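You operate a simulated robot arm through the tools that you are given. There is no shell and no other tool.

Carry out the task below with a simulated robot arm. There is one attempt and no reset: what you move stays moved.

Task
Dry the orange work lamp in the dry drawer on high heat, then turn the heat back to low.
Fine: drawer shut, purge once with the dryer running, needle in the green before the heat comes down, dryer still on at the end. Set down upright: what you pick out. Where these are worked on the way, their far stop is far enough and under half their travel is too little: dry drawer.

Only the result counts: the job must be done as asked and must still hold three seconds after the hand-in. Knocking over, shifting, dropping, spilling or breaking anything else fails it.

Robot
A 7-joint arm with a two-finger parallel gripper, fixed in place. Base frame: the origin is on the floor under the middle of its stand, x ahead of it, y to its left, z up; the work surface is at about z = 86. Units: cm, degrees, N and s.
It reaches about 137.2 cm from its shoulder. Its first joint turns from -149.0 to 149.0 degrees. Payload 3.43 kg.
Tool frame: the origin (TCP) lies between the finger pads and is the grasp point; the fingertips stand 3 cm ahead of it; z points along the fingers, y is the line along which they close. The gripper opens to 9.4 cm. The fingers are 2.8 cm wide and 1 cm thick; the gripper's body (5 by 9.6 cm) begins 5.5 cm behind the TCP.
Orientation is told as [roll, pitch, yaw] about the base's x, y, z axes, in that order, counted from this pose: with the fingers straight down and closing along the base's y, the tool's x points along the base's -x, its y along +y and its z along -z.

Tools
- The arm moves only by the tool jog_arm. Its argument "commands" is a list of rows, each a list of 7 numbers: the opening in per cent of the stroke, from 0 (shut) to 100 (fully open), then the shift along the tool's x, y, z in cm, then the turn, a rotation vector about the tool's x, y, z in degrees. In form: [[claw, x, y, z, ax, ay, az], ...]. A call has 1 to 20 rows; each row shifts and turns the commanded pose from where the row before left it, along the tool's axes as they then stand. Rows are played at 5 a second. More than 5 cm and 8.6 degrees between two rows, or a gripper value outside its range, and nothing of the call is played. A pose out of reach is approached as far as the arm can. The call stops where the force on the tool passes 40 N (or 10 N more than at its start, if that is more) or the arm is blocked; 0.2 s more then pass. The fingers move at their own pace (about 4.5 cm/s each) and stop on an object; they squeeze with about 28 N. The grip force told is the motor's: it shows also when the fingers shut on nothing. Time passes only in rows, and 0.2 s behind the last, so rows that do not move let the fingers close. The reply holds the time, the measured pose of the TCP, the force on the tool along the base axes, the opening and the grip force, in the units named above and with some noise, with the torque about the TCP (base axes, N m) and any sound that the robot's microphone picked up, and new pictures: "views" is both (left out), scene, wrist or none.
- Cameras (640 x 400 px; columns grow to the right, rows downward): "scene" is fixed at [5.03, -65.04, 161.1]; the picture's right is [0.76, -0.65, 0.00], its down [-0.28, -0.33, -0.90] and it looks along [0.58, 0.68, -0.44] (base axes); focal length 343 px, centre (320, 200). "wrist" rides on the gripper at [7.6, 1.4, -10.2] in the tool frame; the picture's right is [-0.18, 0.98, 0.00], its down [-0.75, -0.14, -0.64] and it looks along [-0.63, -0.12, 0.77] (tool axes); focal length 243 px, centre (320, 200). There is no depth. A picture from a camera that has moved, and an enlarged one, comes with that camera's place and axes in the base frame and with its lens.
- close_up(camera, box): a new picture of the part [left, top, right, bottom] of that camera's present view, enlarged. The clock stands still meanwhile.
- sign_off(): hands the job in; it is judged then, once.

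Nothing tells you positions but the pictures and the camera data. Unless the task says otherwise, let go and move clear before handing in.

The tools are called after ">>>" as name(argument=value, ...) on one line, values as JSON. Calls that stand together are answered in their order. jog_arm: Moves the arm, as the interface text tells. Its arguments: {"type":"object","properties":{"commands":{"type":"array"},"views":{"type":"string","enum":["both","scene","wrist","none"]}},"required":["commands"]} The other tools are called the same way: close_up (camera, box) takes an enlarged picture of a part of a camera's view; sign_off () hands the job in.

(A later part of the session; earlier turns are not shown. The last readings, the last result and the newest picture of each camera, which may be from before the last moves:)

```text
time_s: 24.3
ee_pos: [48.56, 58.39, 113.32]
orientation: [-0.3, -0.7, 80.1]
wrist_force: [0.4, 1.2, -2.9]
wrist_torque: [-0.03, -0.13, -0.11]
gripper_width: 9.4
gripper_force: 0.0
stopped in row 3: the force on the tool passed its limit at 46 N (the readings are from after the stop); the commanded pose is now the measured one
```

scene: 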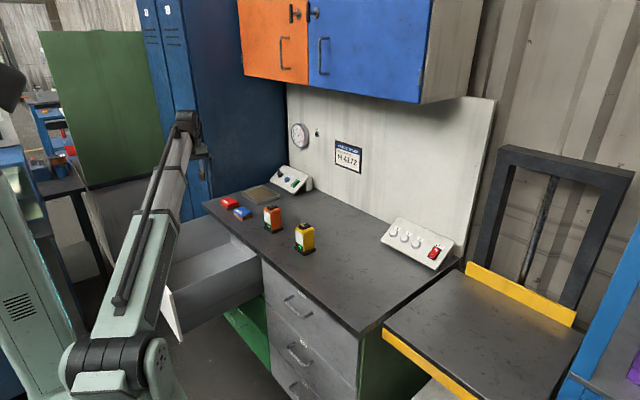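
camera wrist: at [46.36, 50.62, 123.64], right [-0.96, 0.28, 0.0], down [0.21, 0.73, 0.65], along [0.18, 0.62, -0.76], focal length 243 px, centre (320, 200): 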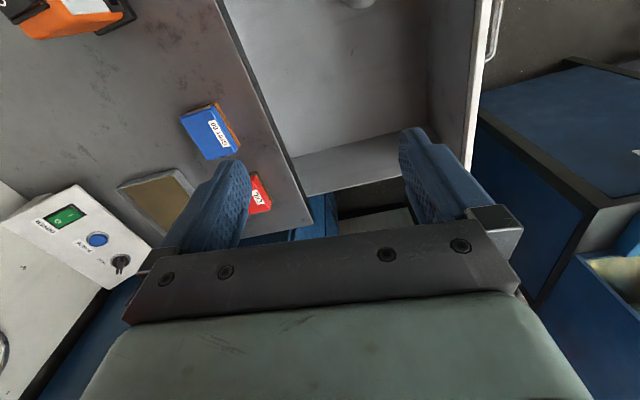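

Turning about the vertical keeps tripping here, but translation is smooth. I'll move over toward the lamp first, farther out, and turn there in small steps.

>>> jog_arm(commands=[[100, 0.7, -1.6, 0, 0, 0, 0], [100, 1.39, -3.14, 0, 0, 0, 0], [100, 1.39, -3.14, 0, 0, 0, 0], [100, 1.39, -3.14, 0, 0, 0, 0], [100, 1.39, -3.14, 0, 0, 0, 0], [100, 1.39, -3.14, 0, 0, 0, 0], [100, 1.39, -3.14, 0, 0, 0, 0], [100, 1.39, -3.14, 0, 0, 0, 0]])

```text
time_s: 26.1
ee_pos: [69.94, 43.89, 113.41]
orientation: [-0.4, -0.7, 80.0]
wrist_force: [-0.2, 0.9, 0.6]
wrist_torque: [0.01, 0.0, -0.02]
gripper_width: 9.4
gripper_force: 0.1
camera wrist: at [67.19, 36.42, 123.68], right [-0.94, 0.35, 0.0], down [0.26, 0.71, 0.65], along [0.23, 0.61, -0.76], focal length 243 px, centre (320, 200)
```

scene: 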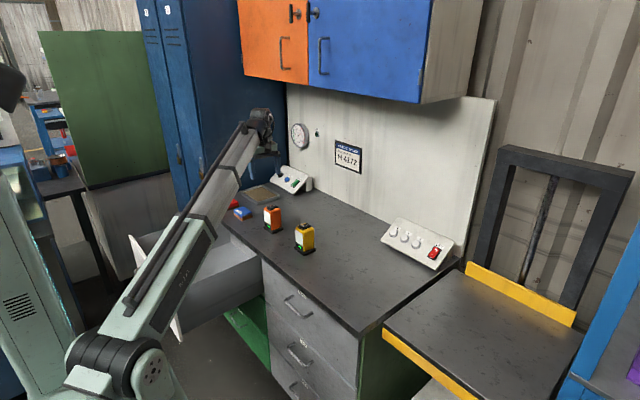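
wrist: 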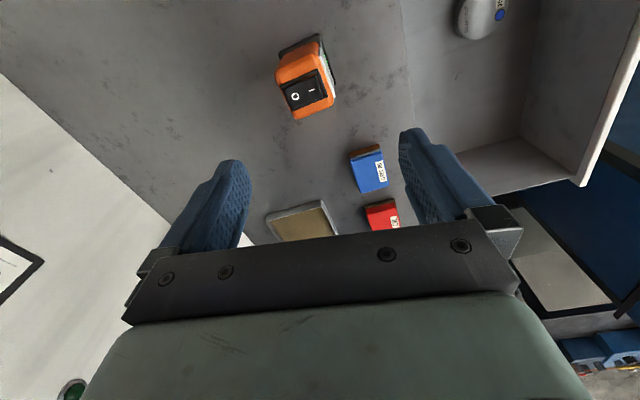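

The orange lamp top is at about (71.2, 43.0), right below the hand. There is also something grey with a blue spot already in the drawer, which I must keep clear of. I'll test a small turn here.

>>> jog_arm(commands=[[100, 0, 0, 0, 0, 0, 2], [100, 0, 0, 0, 0, 0, 3], [100, 0, 0, 0, 0, 0, 4], [100, 0, 0, 0, 0, 0, 4]], views="none")

>>> close_up(camera="wrist", box=[400, 0, 640, 220])

>>> close_up(camera="scene", box=[130, 200, 290, 340])

```text
time_s: 27.1
ee_pos: [70.01, 43.92, 113.34]
orientation: [-0.2, -0.7, 67.0]
wrist_force: [-1.1, -0.6, 0.5]
wrist_torque: [-0.04, 0.03, -0.02]
gripper_width: 9.41
gripper_force: 0.1
```

```text
1.82 times, centred on (520, 110) of wrist
camera zoom: at [65.64, 37.3, 123.65], right [-0.83, 0.55, 0.0], down [0.42, 0.63, 0.65], along [0.36, 0.54, -0.76], focal length 441 px, centre (-44, 364)
```

zoom: 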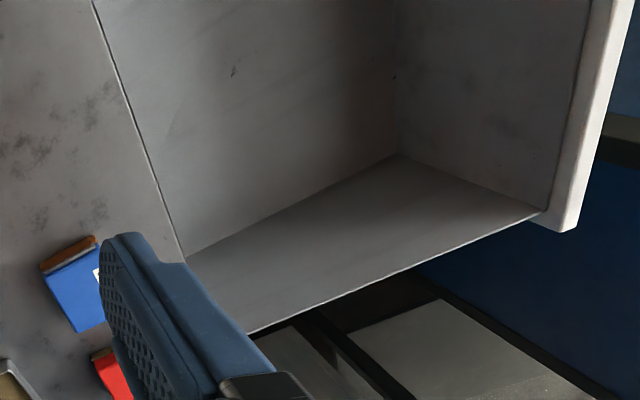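

```text
2.86 times, centred on (210, 270) of scene
camera zoom: at [5.03, -65.04, 161.1], right [0.76, -0.65, 0.0], down [-0.28, -0.33, -0.9], along [0.58, 0.68, -0.44], focal length 981 px, centre (634, 0)
```

zoom: 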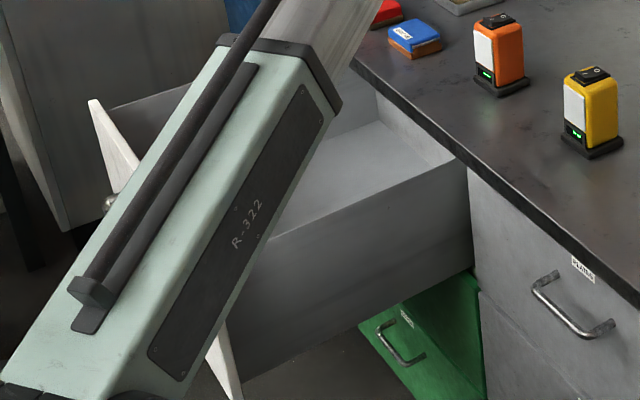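

Turning works out here. I'll continue down to yaw 0, where the fingers close along y on the lamp's sides.

>>> jog_arm(commands=[[100, 0, 0, 0, 0, 0, 4], [100, 0, 0, 0, 0, 0, 6], [100, 0, 0, 0, 0, 0, 6], [100, 0, 0, 0, 0, 0, 6], [100, 0, 0, 0, 0, 0, 6], [100, 0, 0, 0, 0, 0, 6], [100, 0, 0, 0, 0, 0, 6], [100, 0, 0, 0, 0, 0, 6], [100, 0, 0, 0, 0, 0, 6], [100, 0, 0, 0, 0, 0, 6], [100, 0, 0, 0, 0, 0, 5], [100, 0, 0, 0, 0, 0, 4]])

```text
time_s: 29.7
ee_pos: [69.97, 43.93, 113.44]
orientation: [0.6, -0.5, -0.1]
wrist_force: [-0.6, 0.1, 0.9]
wrist_torque: [0.04, 0.0, 0.0]
gripper_width: 9.39
gripper_force: 0.0
camera wrist: at [62.34, 45.18, 123.71], right [0.19, 0.98, 0.01], down [0.75, -0.15, 0.65], along [0.64, -0.11, -0.76], focal length 243 px, centre (320, 200)
```

scene: 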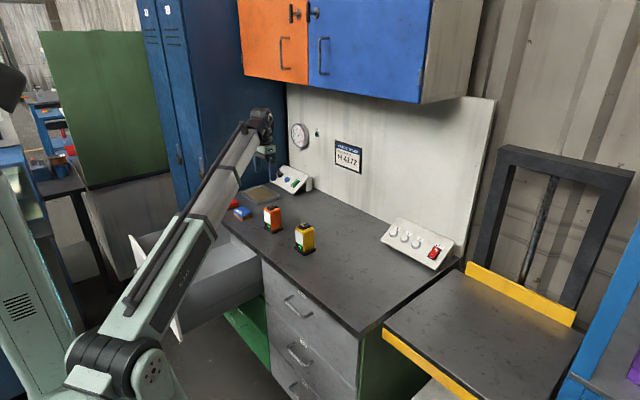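
wrist: 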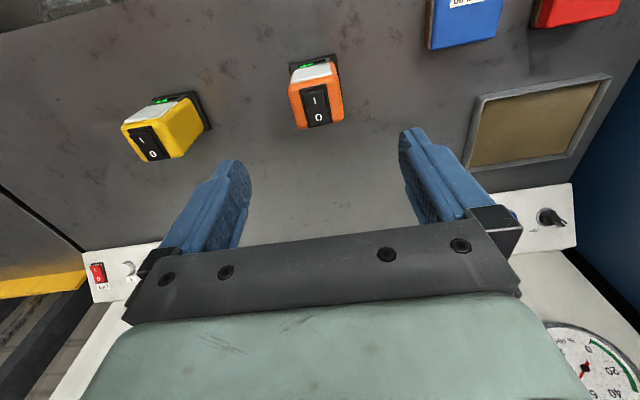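

The hand is aligned above the lamp, whose centre I take as about (71.0, 43.3). I'll come down partway and check the alignment.

>>> jog_arm(commands=[[100, -0.38, -0.21, 2.0, 0.6, 0.5, 0], [100, -0.38, -0.21, 3.0, 0, 0, 0], [100, -0.37, -0.21, 3.0, 0, 0, 0], [100, 0, 0, 1.5, 0, 0, 0]])

>>> close_up(camera="scene", box=[230, 130, 330, 250])

>>> close_up(camera="wrist", box=[200, 20, 440, 200])

```text
time_s: 30.7
ee_pos: [71.1, 43.27, 103.93]
orientation: [0.0, 0.0, 0.0]
wrist_force: [-0.4, 0.2, -0.1]
wrist_torque: [0.01, 0.03, -0.01]
gripper_width: 9.4
gripper_force: 0.0
camera wrist: at [63.57, 44.67, 114.26], right [0.18, 0.98, 0.0], down [0.75, -0.14, 0.64], along [0.63, -0.12, -0.77], focal length 243 px, centre (320, 200)
```

scene: 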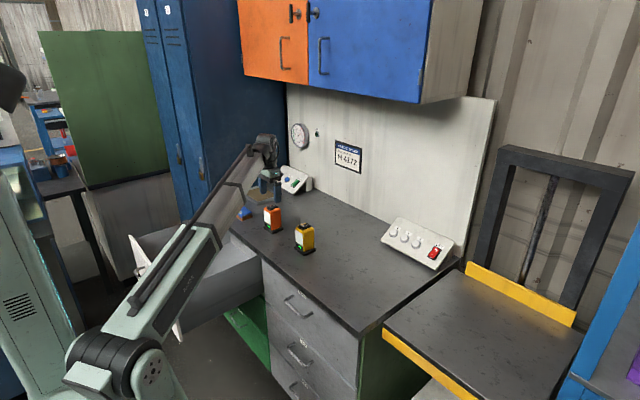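
wrist: 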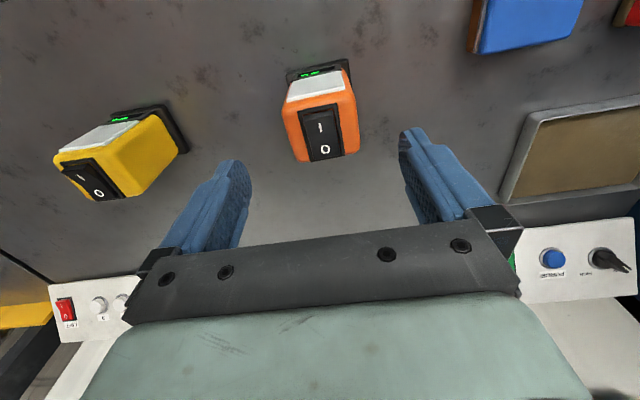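

```text
3.33 times, centred on (280, 190) of scene
camera zoom: at [5.03, -65.04, 161.1], right [0.76, -0.65, 0.0], down [-0.28, -0.33, -0.9], along [0.58, 0.68, -0.44], focal length 1144 px, centre (453, 233)
```

zoom: 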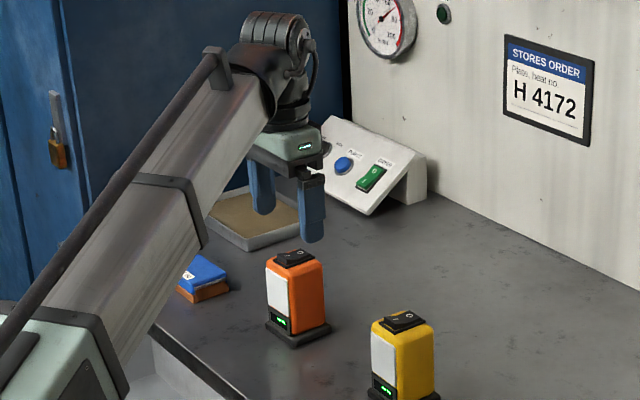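

```text
2.22 times, centred on (320, 110) of wrist
camera zoom: at [63.57, 44.67, 114.26], right [0.18, 0.98, 0.0], down [0.75, -0.14, 0.64], along [0.63, -0.12, -0.77], focal length 539 px, centre (320, 400)
```

zoom: 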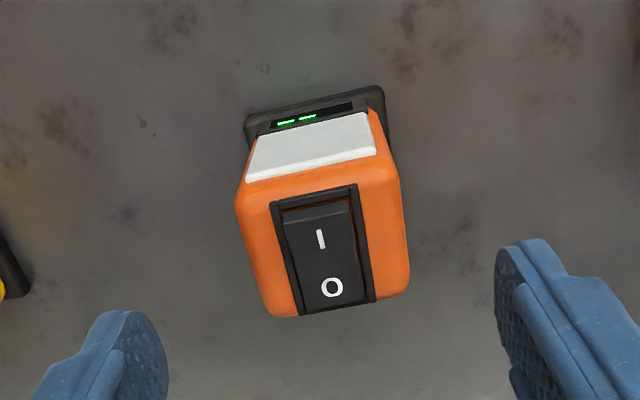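

Triangulating the switch puts the lamp top at about z=96.3, centre (71.5, 43.2). I'll come down to TCP z≈93 so the palm clears the switch, and close on the body.

>>> jog_arm(commands=[[100, -0.2, -0.05, 3.0, 0, 0, 0], [100, -0.15, 0, 3.0, 0, 0, 0], [100, 0, 0, 3.0, 0, 0, 0], [100, 0, 0, 1.9, 0, 0, 0], [0, 0, 0, 0, 0, 0, 0], [0, 0, 0, 0, 0, 0, 0], [0, 0, 0, 0, 0, 0, 0], [0, 0, 0, 0, 0, 0, 0]])

>>> close_up(camera="scene", box=[230, 130, 330, 250])

```text
time_s: 32.5
ee_pos: [71.29, 43.36, 92.96]
orientation: [-0.1, 0.0, 0.0]
wrist_force: [0.2, -0.8, 0.1]
wrist_torque: [-0.01, -0.06, 0.03]
gripper_width: 6.24
gripper_force: 28.3
camera wrist: at [63.87, 44.69, 103.31], right [0.18, 0.98, 0.0], down [0.75, -0.14, 0.64], along [0.63, -0.12, -0.77], focal length 243 px, centre (320, 200)
```

scene: 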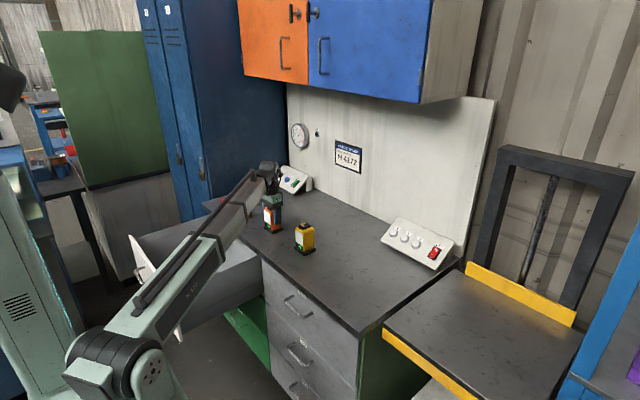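
wrist: 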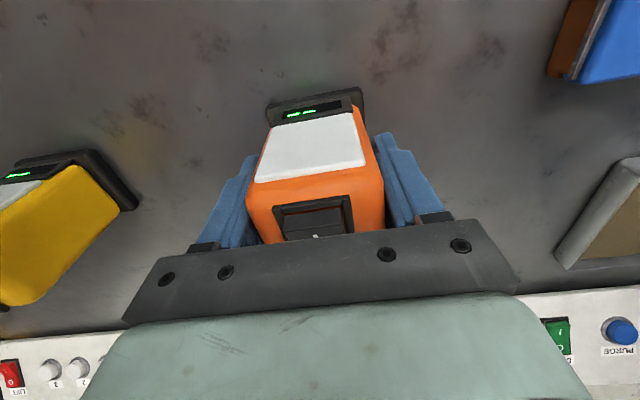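

```text
3.33 times, centred on (280, 190) of scene
camera zoom: at [5.03, -65.04, 161.1], right [0.76, -0.65, 0.0], down [-0.28, -0.33, -0.9], along [0.58, 0.68, -0.44], focal length 1144 px, centre (453, 233)
```

zoom: 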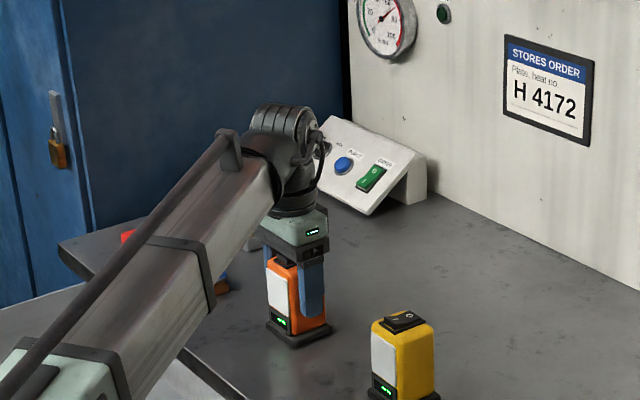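

The lamp is gripped at 6.24 cm. I'll lift it straight up.

>>> jog_arm(commands=[[0, 0, 0, -0.7, 0, 0, 0], [0, 0, 0, -1.5, 0, 0, 0], [0, 0, 0, -2.5, 0, 0, 0], [0, 0, 0, -3, 0, 0, 0], [0, 0, 0, -3, 0, 0, 0], [0, 0, 0, -3, 0, 0, 0], [0, 0, 0, -3, 0, 0, 0], [0, 0, 0, -2.5, 0, 0, 0]])

```text
time_s: 34.3
ee_pos: [71.43, 43.32, 112.23]
orientation: [0.0, 0.1, 0.0]
wrist_force: [-1.0, 0.0, -3.1]
wrist_torque: [0.0, 0.03, 0.03]
gripper_width: 6.23
gripper_force: 27.6
camera wrist: at [63.96, 44.63, 122.6], right [0.18, 0.98, 0.0], down [0.75, -0.14, 0.64], along [0.63, -0.12, -0.77], focal length 243 px, centre (320, 200)
```

scene: 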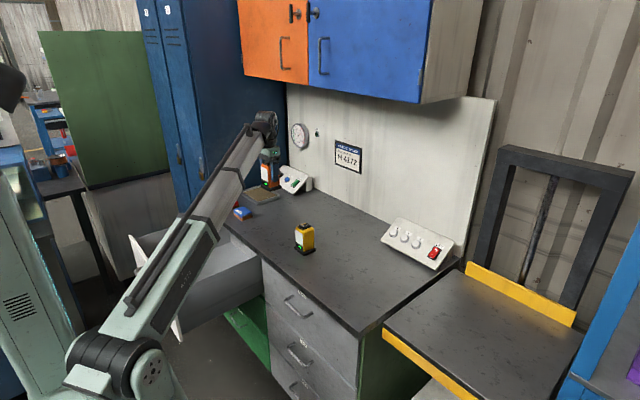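
wrist: 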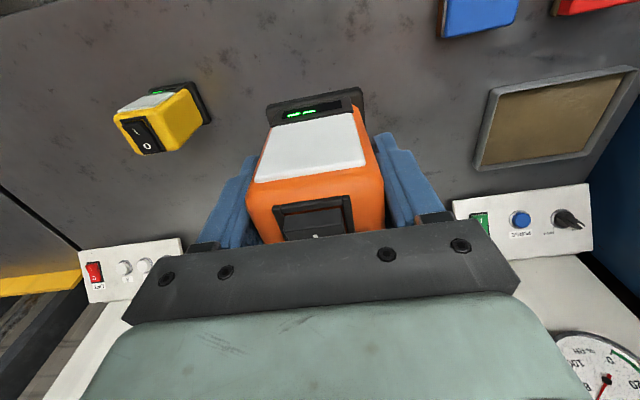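

The lamp is up and steady. I'll carry it over the open drawer at about (42, 62) and look inside.

>>> jog_arm(commands=[[0, 1.5, 0.95, 0, 0, 0, 0], [0, 2.94, 1.87, 0, 0, 0, 0], [0, 2.94, 1.87, 0, 0, 0, 0], [0, 2.94, 1.87, 0, 0, 0, 0], [0, 2.94, 1.87, 0, 0, 0, 0], [0, 2.94, 1.87, 0, 0, 0, 0], [0, 2.94, 1.87, 0, 0, 0, 0], [0, 2.94, 1.87, 0, 0, 0, 0], [0, 2.94, 1.87, 0, 0, 0, 0], [0, 2.94, 1.87, 0, 0, 0, 0], [0, 1.44, 0.92, 0, 0, 0, 0]])

>>> close_up(camera="scene", box=[120, 180, 290, 350])

```text
time_s: 36.7
ee_pos: [41.94, 61.93, 112.16]
orientation: [0.0, 0.0, 0.0]
wrist_force: [-0.6, -0.1, -2.9]
wrist_torque: [0.0, 0.03, 0.01]
gripper_width: 6.25
gripper_force: 28.0
camera wrist: at [34.46, 63.27, 122.52], right [0.18, 0.98, 0.0], down [0.75, -0.14, 0.64], along [0.63, -0.12, -0.77], focal length 243 px, centre (320, 200)
```

scene: 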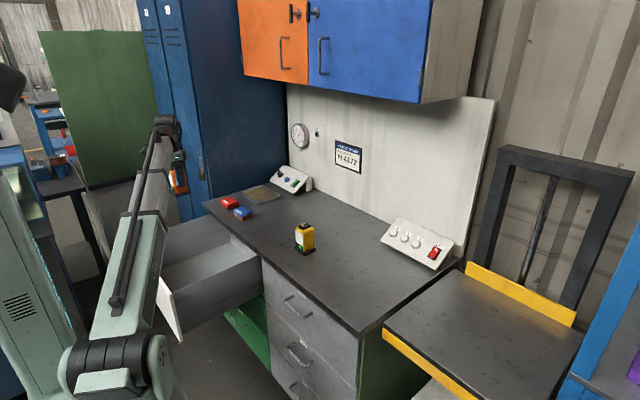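
wrist: 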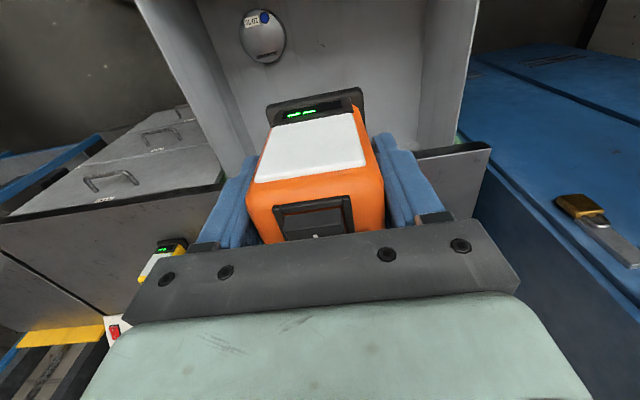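

```text
2.35 times, centred on (205, 265) of scene
camera zoom: at [5.03, -65.04, 161.1], right [0.76, -0.65, 0.0], down [-0.28, -0.33, -0.9], along [0.58, 0.68, -0.44], focal length 808 px, centre (591, 47)
```

zoom: 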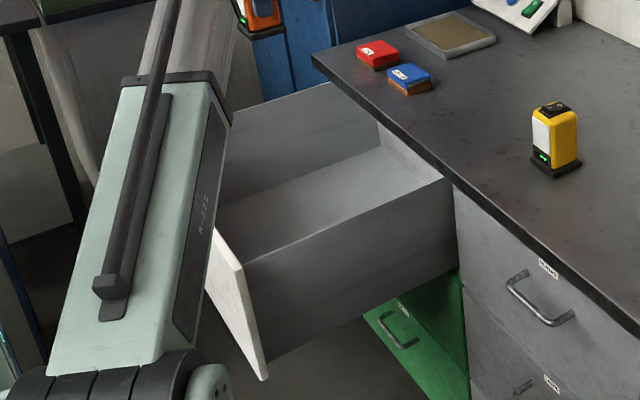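

Inside the drawer there is a round grey object at about (38.6, 51). I'll place the lamp well clear of it at about (46, 68), first going over that spot and partway down.

>>> jog_arm(commands=[[0, -1.0, 1.5, 0, 0, 0, 0], [0, -1.5, 2.3, 0, 0, 0, 0], [0, -1.5, 2.3, 0, 0, 0, 0], [0, 0, 0, 2, 0, 0, 0], [0, 0, 0, 3, 0, 0, 0], [0, 0, 0, 3, 0, 0, 0], [0, 0, 0, 3, 0, 0, 0], [0, 0, 0, 3, 0, 0, 0], [0, 0, 0, 3, 0, 0, 0], [0, 0, 0, 3, 0, 0, 0]])

>>> close_up(camera="scene", box=[120, 160, 290, 330])

```text
time_s: 38.9
ee_pos: [45.98, 68.27, 92.06]
orientation: [0.0, 0.0, 0.0]
wrist_force: [-0.7, 0.3, -3.6]
wrist_torque: [0.04, 0.0, 0.0]
gripper_width: 6.23
gripper_force: 27.5
camera wrist: at [38.51, 69.47, 102.43], right [0.18, 0.98, 0.0], down [0.75, -0.14, 0.64], along [0.63, -0.12, -0.77], focal length 243 px, centre (320, 200)
```

scene: 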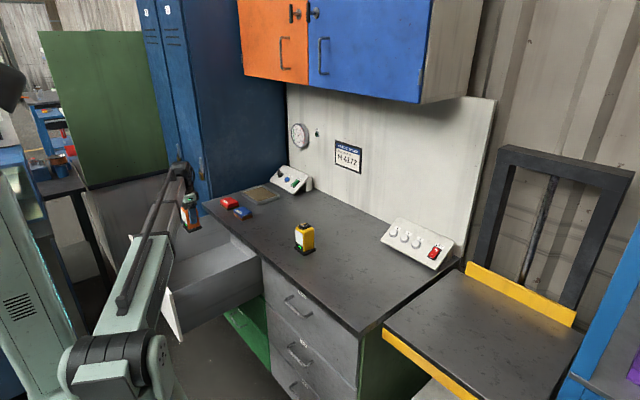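
wrist: 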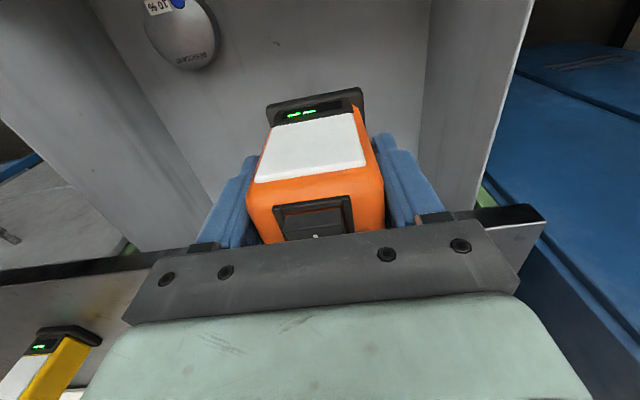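

```text
2.35 times, centred on (205, 245) of scene
camera zoom: at [5.03, -65.04, 161.1], right [0.76, -0.65, 0.0], down [-0.28, -0.33, -0.9], along [0.58, 0.68, -0.44], focal length 808 px, centre (591, 94)
```

zoom: 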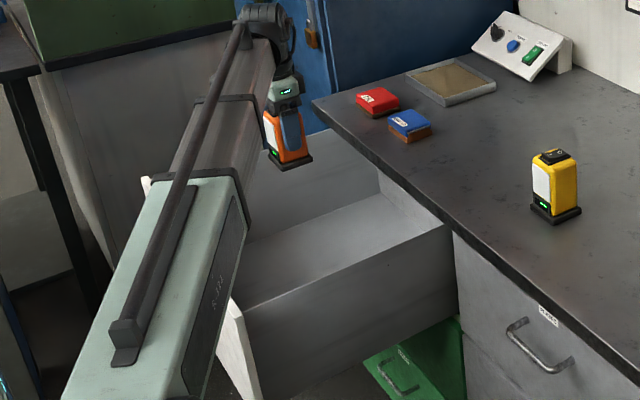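

The object is a desiccant puck at about (38.7, 50), well clear of the lamp. I'll keep lowering and watch the arm's clearance over the drawer front.

>>> jog_arm(commands=[[0, 0, 0, 2, 0, 0, 0], [0, 0, 0, 2.5, 0, 0, 0], [0, 0, 0, 2.5, 0, 0, 0], [0, 0, 0, 2.5, 0, 0, 0], [0, 0, 0, 2.5, 0, 0, 0]])

>>> close_up(camera="scene", box=[50, 160, 290, 400])

```text
time_s: 40.1
ee_pos: [45.95, 68.15, 80.29]
orientation: [-0.1, 0.0, 0.0]
wrist_force: [0.9, 0.2, -3.3]
wrist_torque: [-0.02, 0.0, 0.01]
gripper_width: 6.24
gripper_force: 28.3
camera wrist: at [38.48, 69.42, 90.58], right [0.18, 0.98, 0.0], down [0.75, -0.14, 0.64], along [0.63, -0.12, -0.77], focal length 243 px, centre (320, 200)
```

scene: 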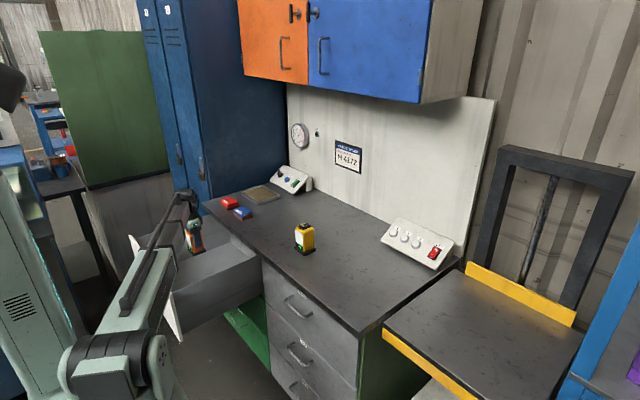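
wrist: 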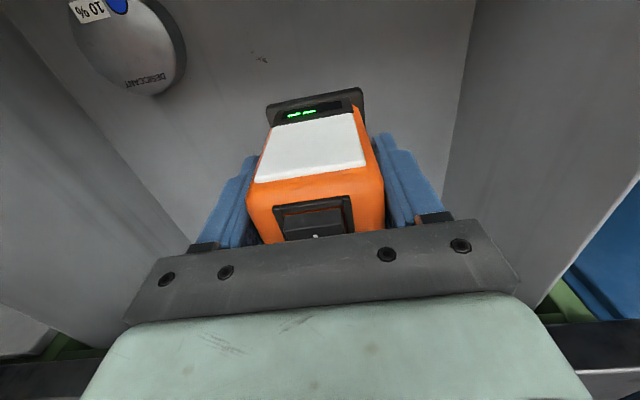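

```text
1.67 times, centred on (170, 280) of scene
camera zoom: at [5.03, -65.04, 161.1], right [0.76, -0.65, 0.0], down [-0.28, -0.33, -0.9], along [0.58, 0.68, -0.44], focal length 572 px, centre (570, 67)
```

zoom: 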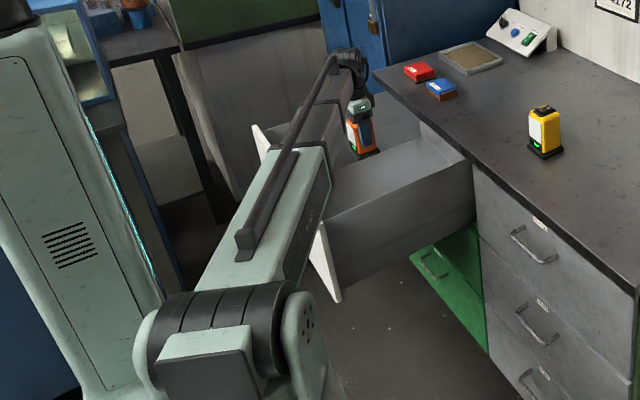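

The boom looks straight from the shoulder at about z=100 to the wrist, so it should pass a few cm above the drawer front. I'll lower in small steps and check that clearance.

>>> jog_arm(commands=[[0, 0, 0, 1.5, 0, 0, 0], [0, 0, 0, 1.5, 0, 0, 0], [0, 0, 0, 1.5, 0, 0, 0], [0, 0, 0, 1.0, 0, 0, 0]])

>>> close_up(camera="scene", box=[100, 180, 260, 340])

```text
time_s: 41.1
ee_pos: [46.02, 67.98, 74.91]
orientation: [0.0, 0.0, 0.0]
wrist_force: [0.2, 0.3, -2.7]
wrist_torque: [0.02, 0.0, 0.03]
gripper_width: 6.23
gripper_force: 28.2
camera wrist: at [38.55, 69.38, 85.1], right [0.18, 0.98, 0.0], down [0.75, -0.14, 0.64], along [0.63, -0.12, -0.77], focal length 243 px, centre (320, 200)
```

scene: 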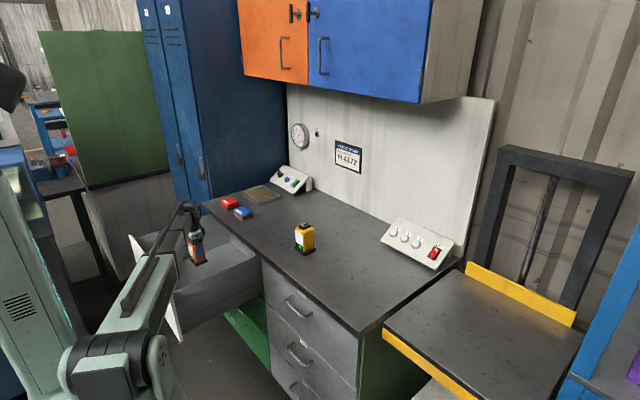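
wrist: 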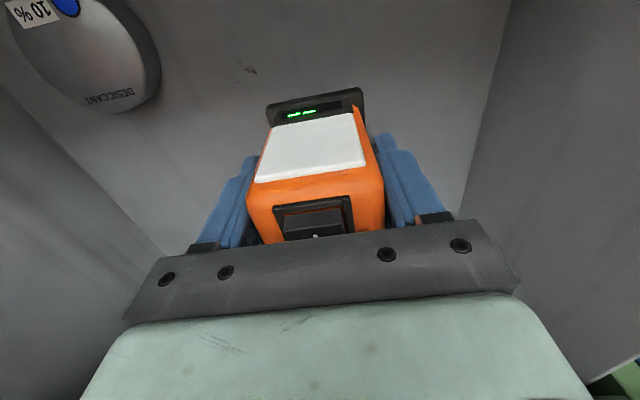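

```text
2.50 times, centred on (180, 260) of scene
camera zoom: at [5.03, -65.04, 161.1], right [0.76, -0.65, 0.0], down [-0.28, -0.33, -0.9], along [0.58, 0.68, -0.44], focal length 858 px, centre (670, 50)
```

zoom: 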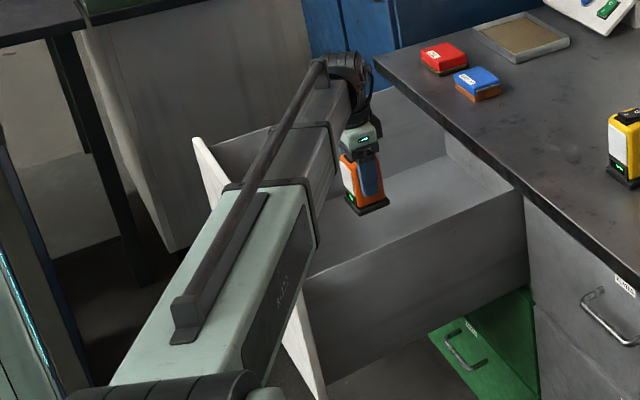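

The boom's lower edge is around z=90 over the panel top at z≈82, so there is enough room. I'll continue down towards the drawer floor.

>>> jog_arm(commands=[[0, 0, 0, 1.5, 0, 0, 0], [0, 0, 0, 1.5, 0, 0, 0], [0, 0, 0, 1.0, 0, 0, 0], [0, 0, 0, 0.5, 0, 0, 0]])

>>> close_up(camera="scene", box=[140, 190, 260, 310])

```text
time_s: 42.1
ee_pos: [45.98, 68.06, 70.22]
orientation: [0.1, 0.0, 0.0]
wrist_force: [0.3, 0.2, -2.8]
wrist_torque: [0.0, 0.04, 0.0]
gripper_width: 6.22
gripper_force: 27.8
camera wrist: at [38.53, 69.44, 80.58], right [0.18, 0.98, 0.0], down [0.75, -0.14, 0.64], along [0.63, -0.12, -0.77], focal length 243 px, centre (320, 200)
```

scene: 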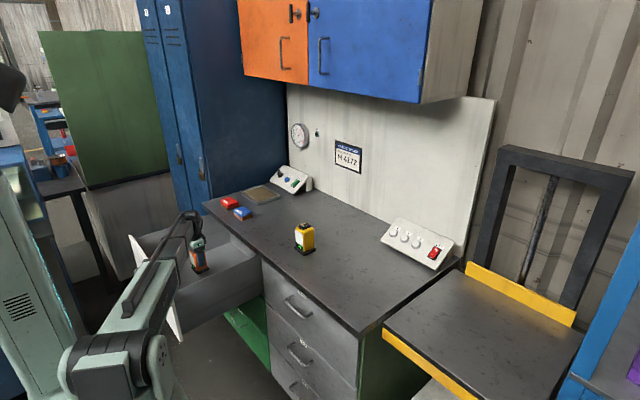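
wrist: 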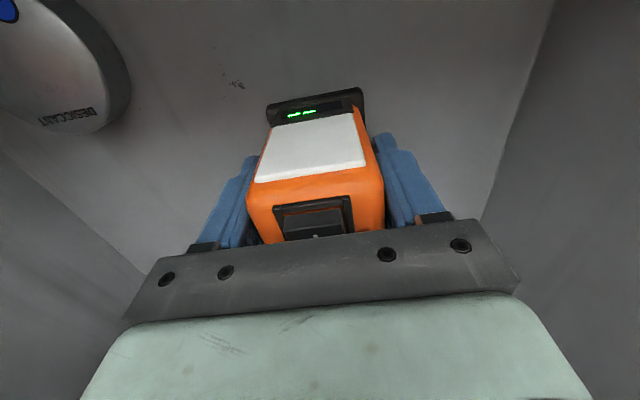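

```text
3.33 times, centred on (200, 250) of scene
camera zoom: at [5.03, -65.04, 161.1], right [0.76, -0.65, 0.0], down [-0.28, -0.33, -0.9], along [0.58, 0.68, -0.44], focal length 1144 px, centre (720, 33)
```

zoom: 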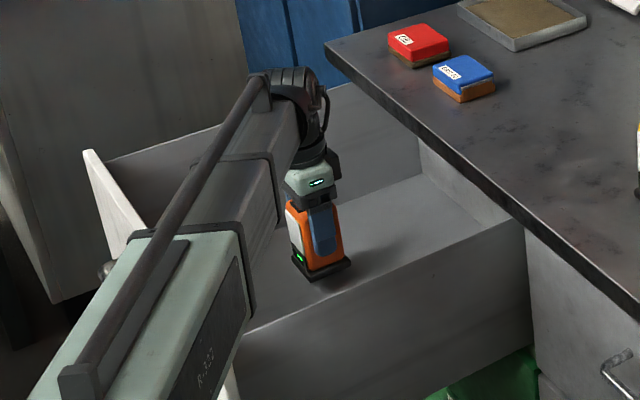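

Lamp base is at about z=63 and nothing touching yet. I'll creep down in half-centimetre steps.

>>> jog_arm(commands=[[0, 0, 0, 0.5, 0, 0, 0], [0, 0, 0, 0.5, 0, 0, 0], [0, 0, 0, 0.5, 0, 0, 0]], views="none")

>>> close_up(camera="scene", box=[170, 220, 230, 280])

```text
time_s: 42.9
ee_pos: [46.03, 68.25, 68.79]
orientation: [0.0, 0.0, 0.0]
wrist_force: [0.6, -0.5, -3.3]
wrist_torque: [-0.01, 0.02, 0.01]
gripper_width: 6.22
gripper_force: 28.2
```

```text
6.67 times, centred on (200, 250) of scene
camera zoom: at [5.03, -65.04, 161.1], right [0.76, -0.65, 0.0], down [-0.28, -0.33, -0.9], along [0.58, 0.68, -0.44], focal length 2289 px, centre (1120, -133)
```

zoom: 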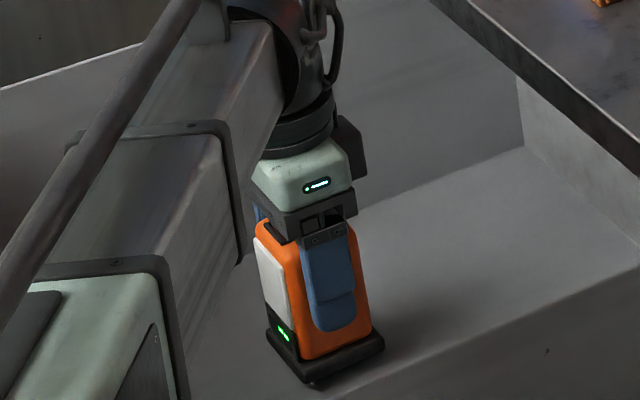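

>>> jog_arm(commands=[[0, 0, 0, 0.4, 0, 0, 0], [0, 0, 0, 0.4, 0, 0, 0], [0, 0, 0, 0.3, 0, 0, 0]], views="none")

```text
time_s: 43.7
ee_pos: [45.98, 68.12, 67.55]
orientation: [-0.1, 0.1, 0.0]
wrist_force: [-0.5, -0.7, -3.0]
wrist_torque: [0.02, 0.04, -0.02]
gripper_width: 6.22
gripper_force: 27.8
```

>>> jog_arm(commands=[[0, 0, 0, 0.3, 0, 0, 0], [0, 0, 0, 0.3, 0, 0, 0], [0, 0, 0, 0.2, 0, 0, 0]], views="none")

>>> close_up(camera="scene", box=[140, 200, 240, 300])

```text
time_s: 44.5
ee_pos: [46.0, 68.11, 67.03]
orientation: [0.0, -0.1, -0.1]
wrist_force: [0.9, -1.7, 19.9]
wrist_torque: [-0.14, 0.03, 0.06]
gripper_width: 6.21
gripper_force: 27.9
```

```text
4.00 times, centred on (190, 250) of scene
camera zoom: at [5.03, -65.04, 161.1], right [0.76, -0.65, 0.0], down [-0.28, -0.33, -0.9], along [0.58, 0.68, -0.44], focal length 1373 px, centre (840, 0)
```

zoom: 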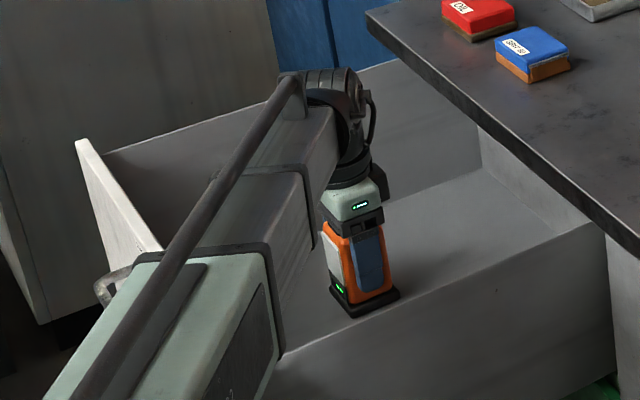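

The lamp base has met the drawer floor with about 20 N of upward force. I'll relieve the pressure slightly, open the fingers and withdraw straight up.

>>> jog_arm(commands=[[0, 0, 0, -0.15, 0, 0, 0], [100, 0, 0, 0, 0, 0, 0], [100, 0, 0, 0, 0, 0, 0], [100, 0, 0, 0, 0, 0, 0], [100, 0, 0, 0, 0, 0, 0], [100, 0, 0, -1, 0, 0, 0], [100, 0, 0, -2, 0, 0, 0], [100, 0, 0, -3, 0, 0, 0], [100, 0, 0, -3, 0, 0, 0], [100, 0, 0, -3, 0, 0, 0], [100, 0, 0, -3, 0, 0, 0]])

```text
time_s: 46.9
ee_pos: [46.0, 68.04, 82.11]
orientation: [0.0, 0.0, 0.0]
wrist_force: [-0.2, -0.4, 0.3]
wrist_torque: [0.0, 0.01, 0.04]
gripper_width: 9.39
gripper_force: 0.1
camera wrist: at [38.51, 69.43, 92.36], right [0.18, 0.98, 0.0], down [0.75, -0.14, 0.64], along [0.63, -0.12, -0.77], focal length 243 px, centre (320, 200)
```

scene: 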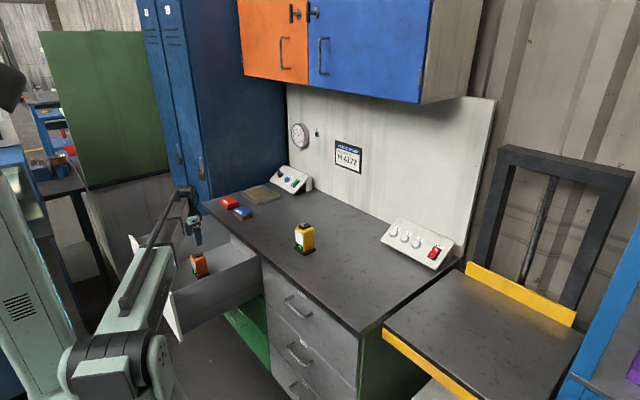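
wrist: 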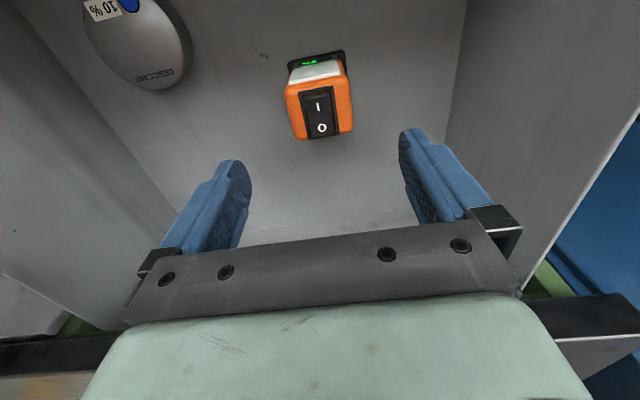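

The lamp stands upright in the drawer. To shut the drawer I'll push its front just above the handle with closed, forward-tilted fingertips, so I'll rise and tilt first.

>>> jog_arm(commands=[[100, 0, 0, -3, 0, 0, 0], [0, 0, 0, -4, 0, 0, 0], [0, 0, 0, -4, 0, 0, 0], [0, 0, 0, -4, 0, 0, 0], [0, 0, 0, -4, 0, 0, 0], [0, 0, 0, -4, 0, 0, 0], [0, 0, 0, 0, 0, -4, 0], [0, 0, 0, 0, 0, -6, 0], [0, 0, 0, 0, 0, -6, 0], [0, 0, 0, 0, 0, -6, 0], [0, 0, 0, 0, 0, -6, 0], [0, 0, 0, 0, 0, -6, 0], [0, 0, 0, 0, 0, -6, 0], [0, 0, 0, 0, 0, -6, 0], [0, 0, 0, 0, 0, -4, 0]])

```text
time_s: 50.1
ee_pos: [45.96, 68.13, 104.93]
orientation: [0.0, -50.0, 0.0]
wrist_force: [1.4, -0.2, -0.3]
wrist_torque: [0.04, -0.03, 0.02]
gripper_width: 0.02
gripper_force: 27.9
camera wrist: at [33.37, 69.44, 105.79], right [0.12, 0.98, 0.14], down [-0.01, -0.14, 0.99], along [0.99, -0.12, -0.01], focal length 243 px, centre (320, 200)
```

scene: 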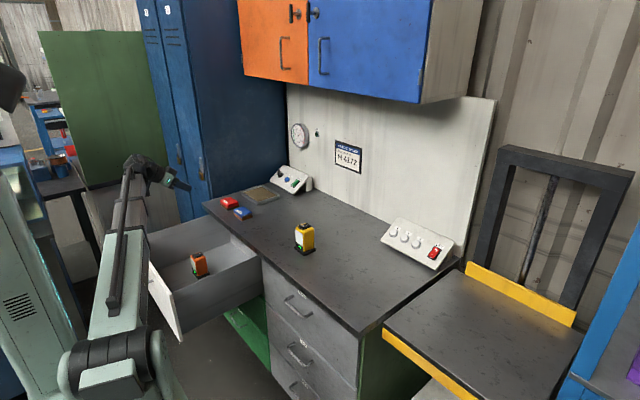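
wrist: 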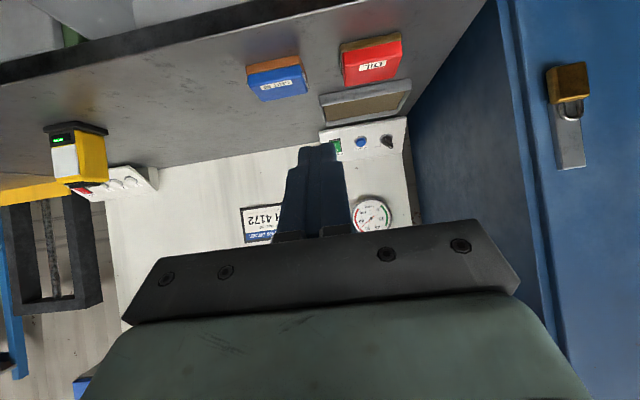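

I'll carry the hand around to the front of the drawer, staying above it, then come down in front of the panel.

>>> jog_arm(commands=[[0, 1.4, -0.4, -1.2, 0, 0, 0], [0, 2.78, -0.73, -2.45, 0, 0, 0], [0, 2.78, -0.73, -2.45, 0, 0, 0], [0, 2.78, -0.73, -2.45, 0, 0, 0], [0, 2.78, -0.73, -2.45, 0, 0, 0], [0, 2.78, -0.73, -2.45, 0, 0, 0], [0, 2.78, -0.73, -2.45, 0, 0, 0], [0, 2.78, -0.73, -2.45, 0, 0, 0], [0, 2.78, -0.73, -2.45, 0, 0, 0], [0, 1.4, -0.4, -1.2, 0, 0, 0]])

```text
time_s: 52.3
ee_pos: [13.08, 61.34, 99.97]
orientation: [0.0, -49.9, -0.1]
wrist_force: [0.5, 0.3, -0.2]
wrist_torque: [-0.01, 0.0, -0.01]
gripper_width: 0.01
gripper_force: 27.7
camera wrist: at [0.38, 62.72, 100.84], right [0.12, 0.98, 0.14], down [-0.01, -0.14, 0.99], along [0.99, -0.12, -0.01], focal length 243 px, centre (320, 200)
```

scene: 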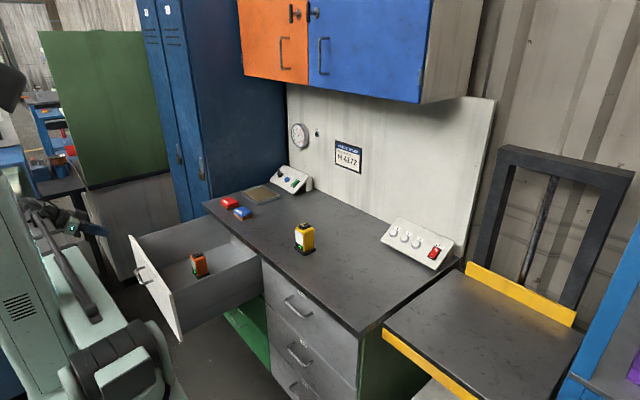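
wrist: 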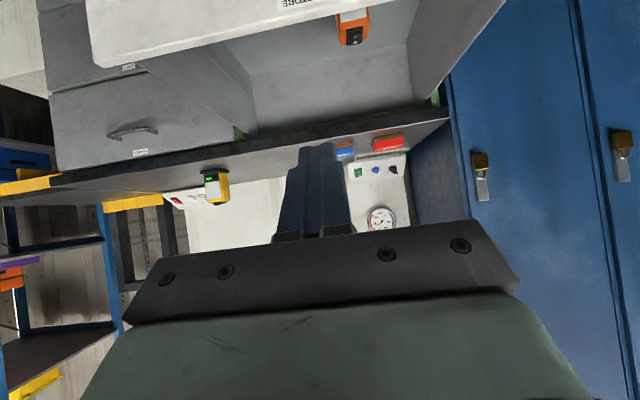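

Now I'll come down in front of the drawer to the height just above the handle.

>>> jog_arm(commands=[[0, 2.3, 0, 1.93, 0, 0, 0], [0, 3.06, 0, 2.57, 0, 0, 0], [0, 3.06, 0, 2.57, 0, 0, 0], [0, 3.06, 0, 2.57, 0, 0, 0], [0, 3.06, 0, 2.57, 0, 0, 0], [0, 0.77, 0, 0.64, 0, 0, 0]])

>>> close_up(camera="scene", box=[20, 190, 220, 350])

```text
time_s: 53.7
ee_pos: [12.92, 61.41, 79.91]
orientation: [0.1, -50.0, -0.1]
wrist_force: [0.6, 0.2, -0.4]
wrist_torque: [0.03, 0.04, -0.02]
gripper_width: 0.0
gripper_force: 28.6
camera wrist: at [0.38, 62.78, 80.74], right [0.12, 0.98, 0.14], down [-0.01, -0.14, 0.99], along [0.99, -0.12, -0.01], focal length 243 px, centre (320, 200)
```

scene: 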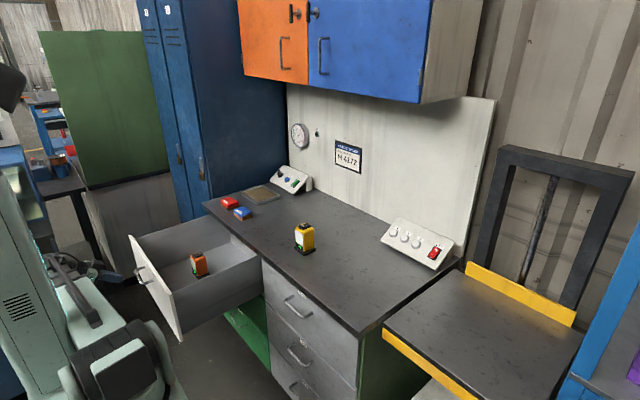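
wrist: 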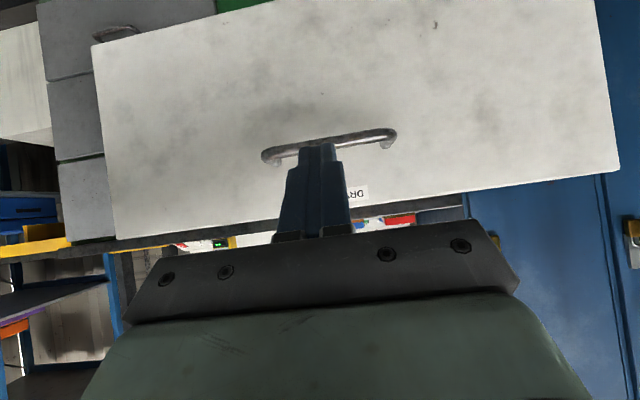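

```text
2.50 times, centred on (120, 270) of scene
camera zoom: at [5.03, -65.04, 161.1], right [0.76, -0.65, 0.0], down [-0.28, -0.33, -0.9], along [0.58, 0.68, -0.44], focal length 858 px, centre (820, 25)
```

zoom: 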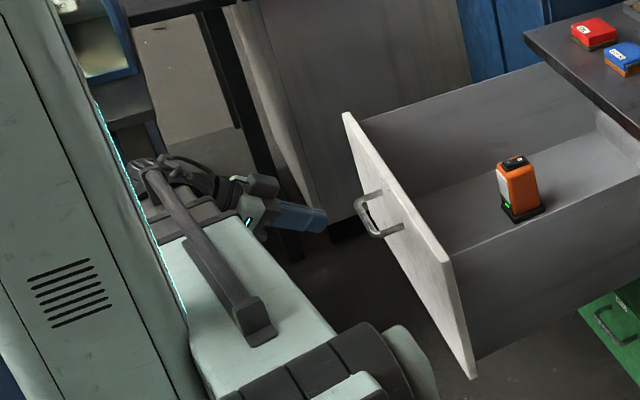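

The fingertips point at the panel just above the handle. I'll raise 0.8 cm for clearance over the bar and move forward to make gentle contact.

>>> jog_arm(commands=[[0, -0.61, 0, -0.51, 0, 0, 0], [0, -1.29, 0, 1.53, 0, 0, 0], [0, -1.29, 0, 1.53, 0, 0, 0], [0, -1.29, 0, 1.53, 0, 0, 0], [0, -0.643, 0, 0.766, 0, 0, 0], [0, -0.643, 0, 0.766, 0, 0, 0], [0, -0.643, 0, 0.766, 0, 0, 0], [0, -0.643, 0, 0.766, 0, 0, 0]])

```text
time_s: 55.5
ee_pos: [23.0, 61.49, 80.73]
orientation: [0.0, -50.0, 0.0]
wrist_force: [0.3, -0.3, 0.0]
wrist_torque: [0.02, 0.0, -0.01]
gripper_width: 0.0
gripper_force: 28.0
camera wrist: at [10.46, 62.79, 81.59], right [0.12, 0.98, 0.14], down [-0.01, -0.14, 0.99], along [0.99, -0.12, -0.01], focal length 243 px, centre (320, 200)
```

scene: 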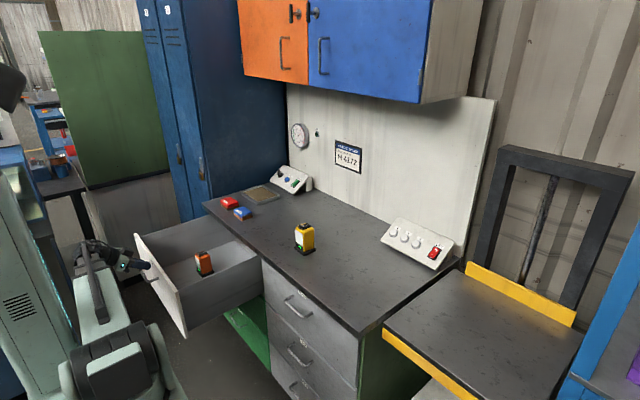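
wrist: 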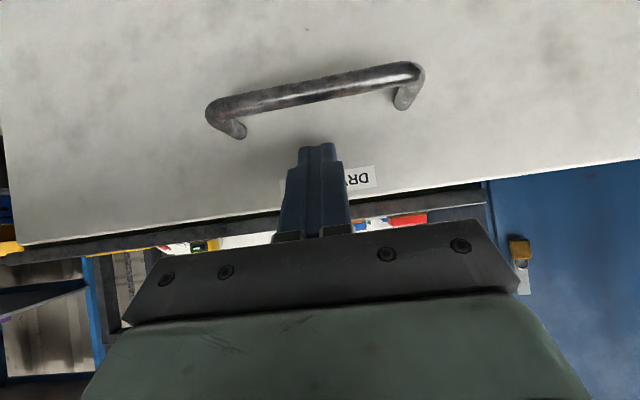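

The tips are on the panel and the drawer has begun to slide in with little force. I'll keep pushing steadily.

>>> jog_arm(commands=[[0, -0.643, 0, 0.766, 0, 0, 0], [0, -0.8, 0, 0.96, 0, 0, 0], [0, -0.964, 0, 1.149, 0, 0, 0], [0, -0.964, 0, 1.149, 0, 0, 0], [0, -0.964, 0, 1.149, 0, 0, 0], [0, -0.964, 0, 1.149, 0, 0, 0], [0, -0.964, 0, 1.149, 0, 0, 0], [0, -0.964, 0, 1.149, 0, 0, 0], [0, -0.964, 0, 1.149, 0, 0, 0], [0, -0.964, 0, 1.149, 0, 0, 0], [0, -0.8, 0, 0.96, 0, 0, 0]])

```text
time_s: 57.9
ee_pos: [38.74, 61.6, 80.58]
orientation: [0.1, -50.0, 0.0]
wrist_force: [1.0, 0.0, 1.1]
wrist_torque: [-0.03, -0.01, 0.02]
gripper_width: 0.0
gripper_force: 28.0
camera wrist: at [25.98, 62.8, 81.53], right [0.12, 0.98, 0.14], down [-0.01, -0.14, 0.99], along [0.99, -0.12, -0.01], focal length 243 px, centre (320, 200)
```

scene: 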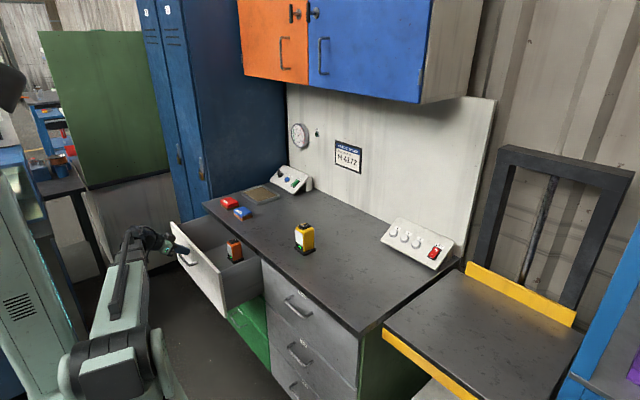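
wrist: 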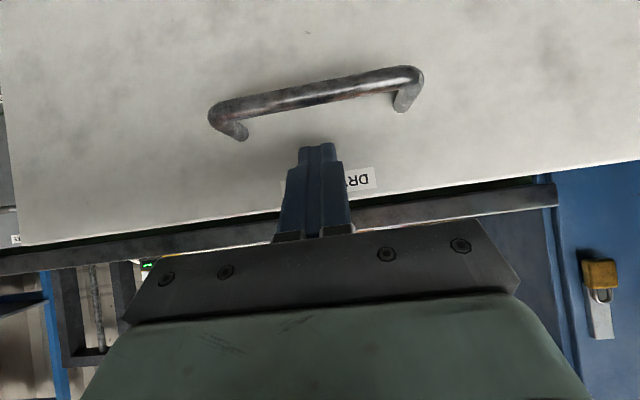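

The lamp stays upright as the drawer goes in, with about 18 cm left. I'll keep pushing, more slowly at the end.

>>> jog_arm(commands=[[0, -0.8, 0, 0.96, 0, 0, 0], [0, -0.964, 0, 1.149, 0, 0, 0], [0, -0.964, 0, 1.149, 0, 0, 0], [0, -0.964, 0, 1.149, 0, 0, 0], [0, -0.964, 0, 1.149, 0, 0, 0], [0, -0.964, 0, 1.149, 0, 0, 0], [0, -0.964, 0, 1.149, 0, 0, 0], [0, -0.964, 0, 1.149, 0, 0, 0], [0, -0.964, 0, 1.149, 0, 0, 0], [0, -0.8, 0, 0.96, 0, 0, 0], [0, -0.643, 0, 0.766, 0, 0, 0]])

>>> close_up(camera="scene", box=[130, 170, 290, 310])

```text
time_s: 60.3
ee_pos: [54.2, 61.39, 80.75]
orientation: [0.0, -50.1, 0.0]
wrist_force: [-0.3, 0.0, 0.2]
wrist_torque: [0.0, -0.02, -0.01]
gripper_width: 0.01
gripper_force: 28.3
camera wrist: at [41.46, 62.83, 81.55], right [0.12, 0.98, 0.14], down [-0.01, -0.14, 0.99], along [0.99, -0.12, -0.01], focal length 243 px, centre (320, 200)
```

scene: 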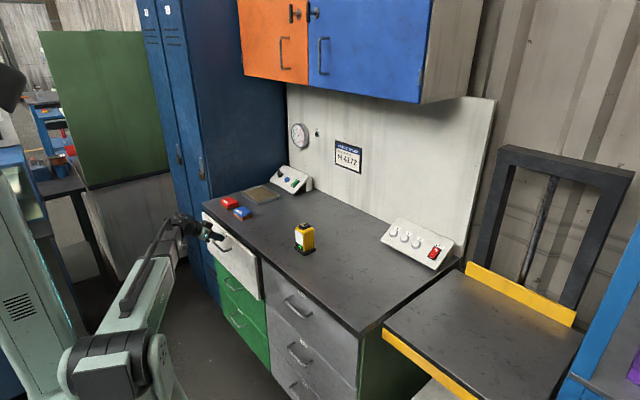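
wrist: 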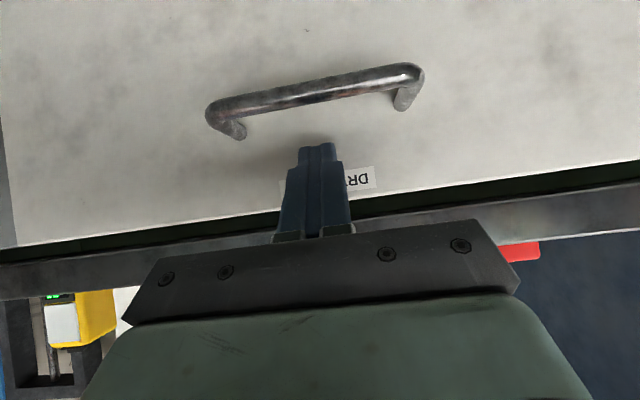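

```text
2.86 times, centred on (210, 240) of scene
camera zoom: at [5.03, -65.04, 161.1], right [0.76, -0.65, 0.0], down [-0.28, -0.33, -0.9], along [0.58, 0.68, -0.44], focal length 981 px, centre (634, 86)
```

zoom: 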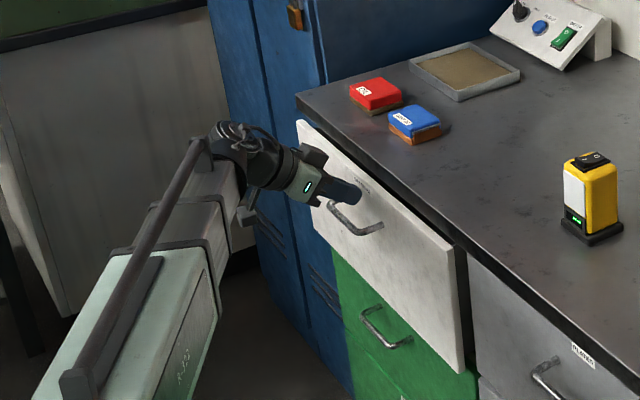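

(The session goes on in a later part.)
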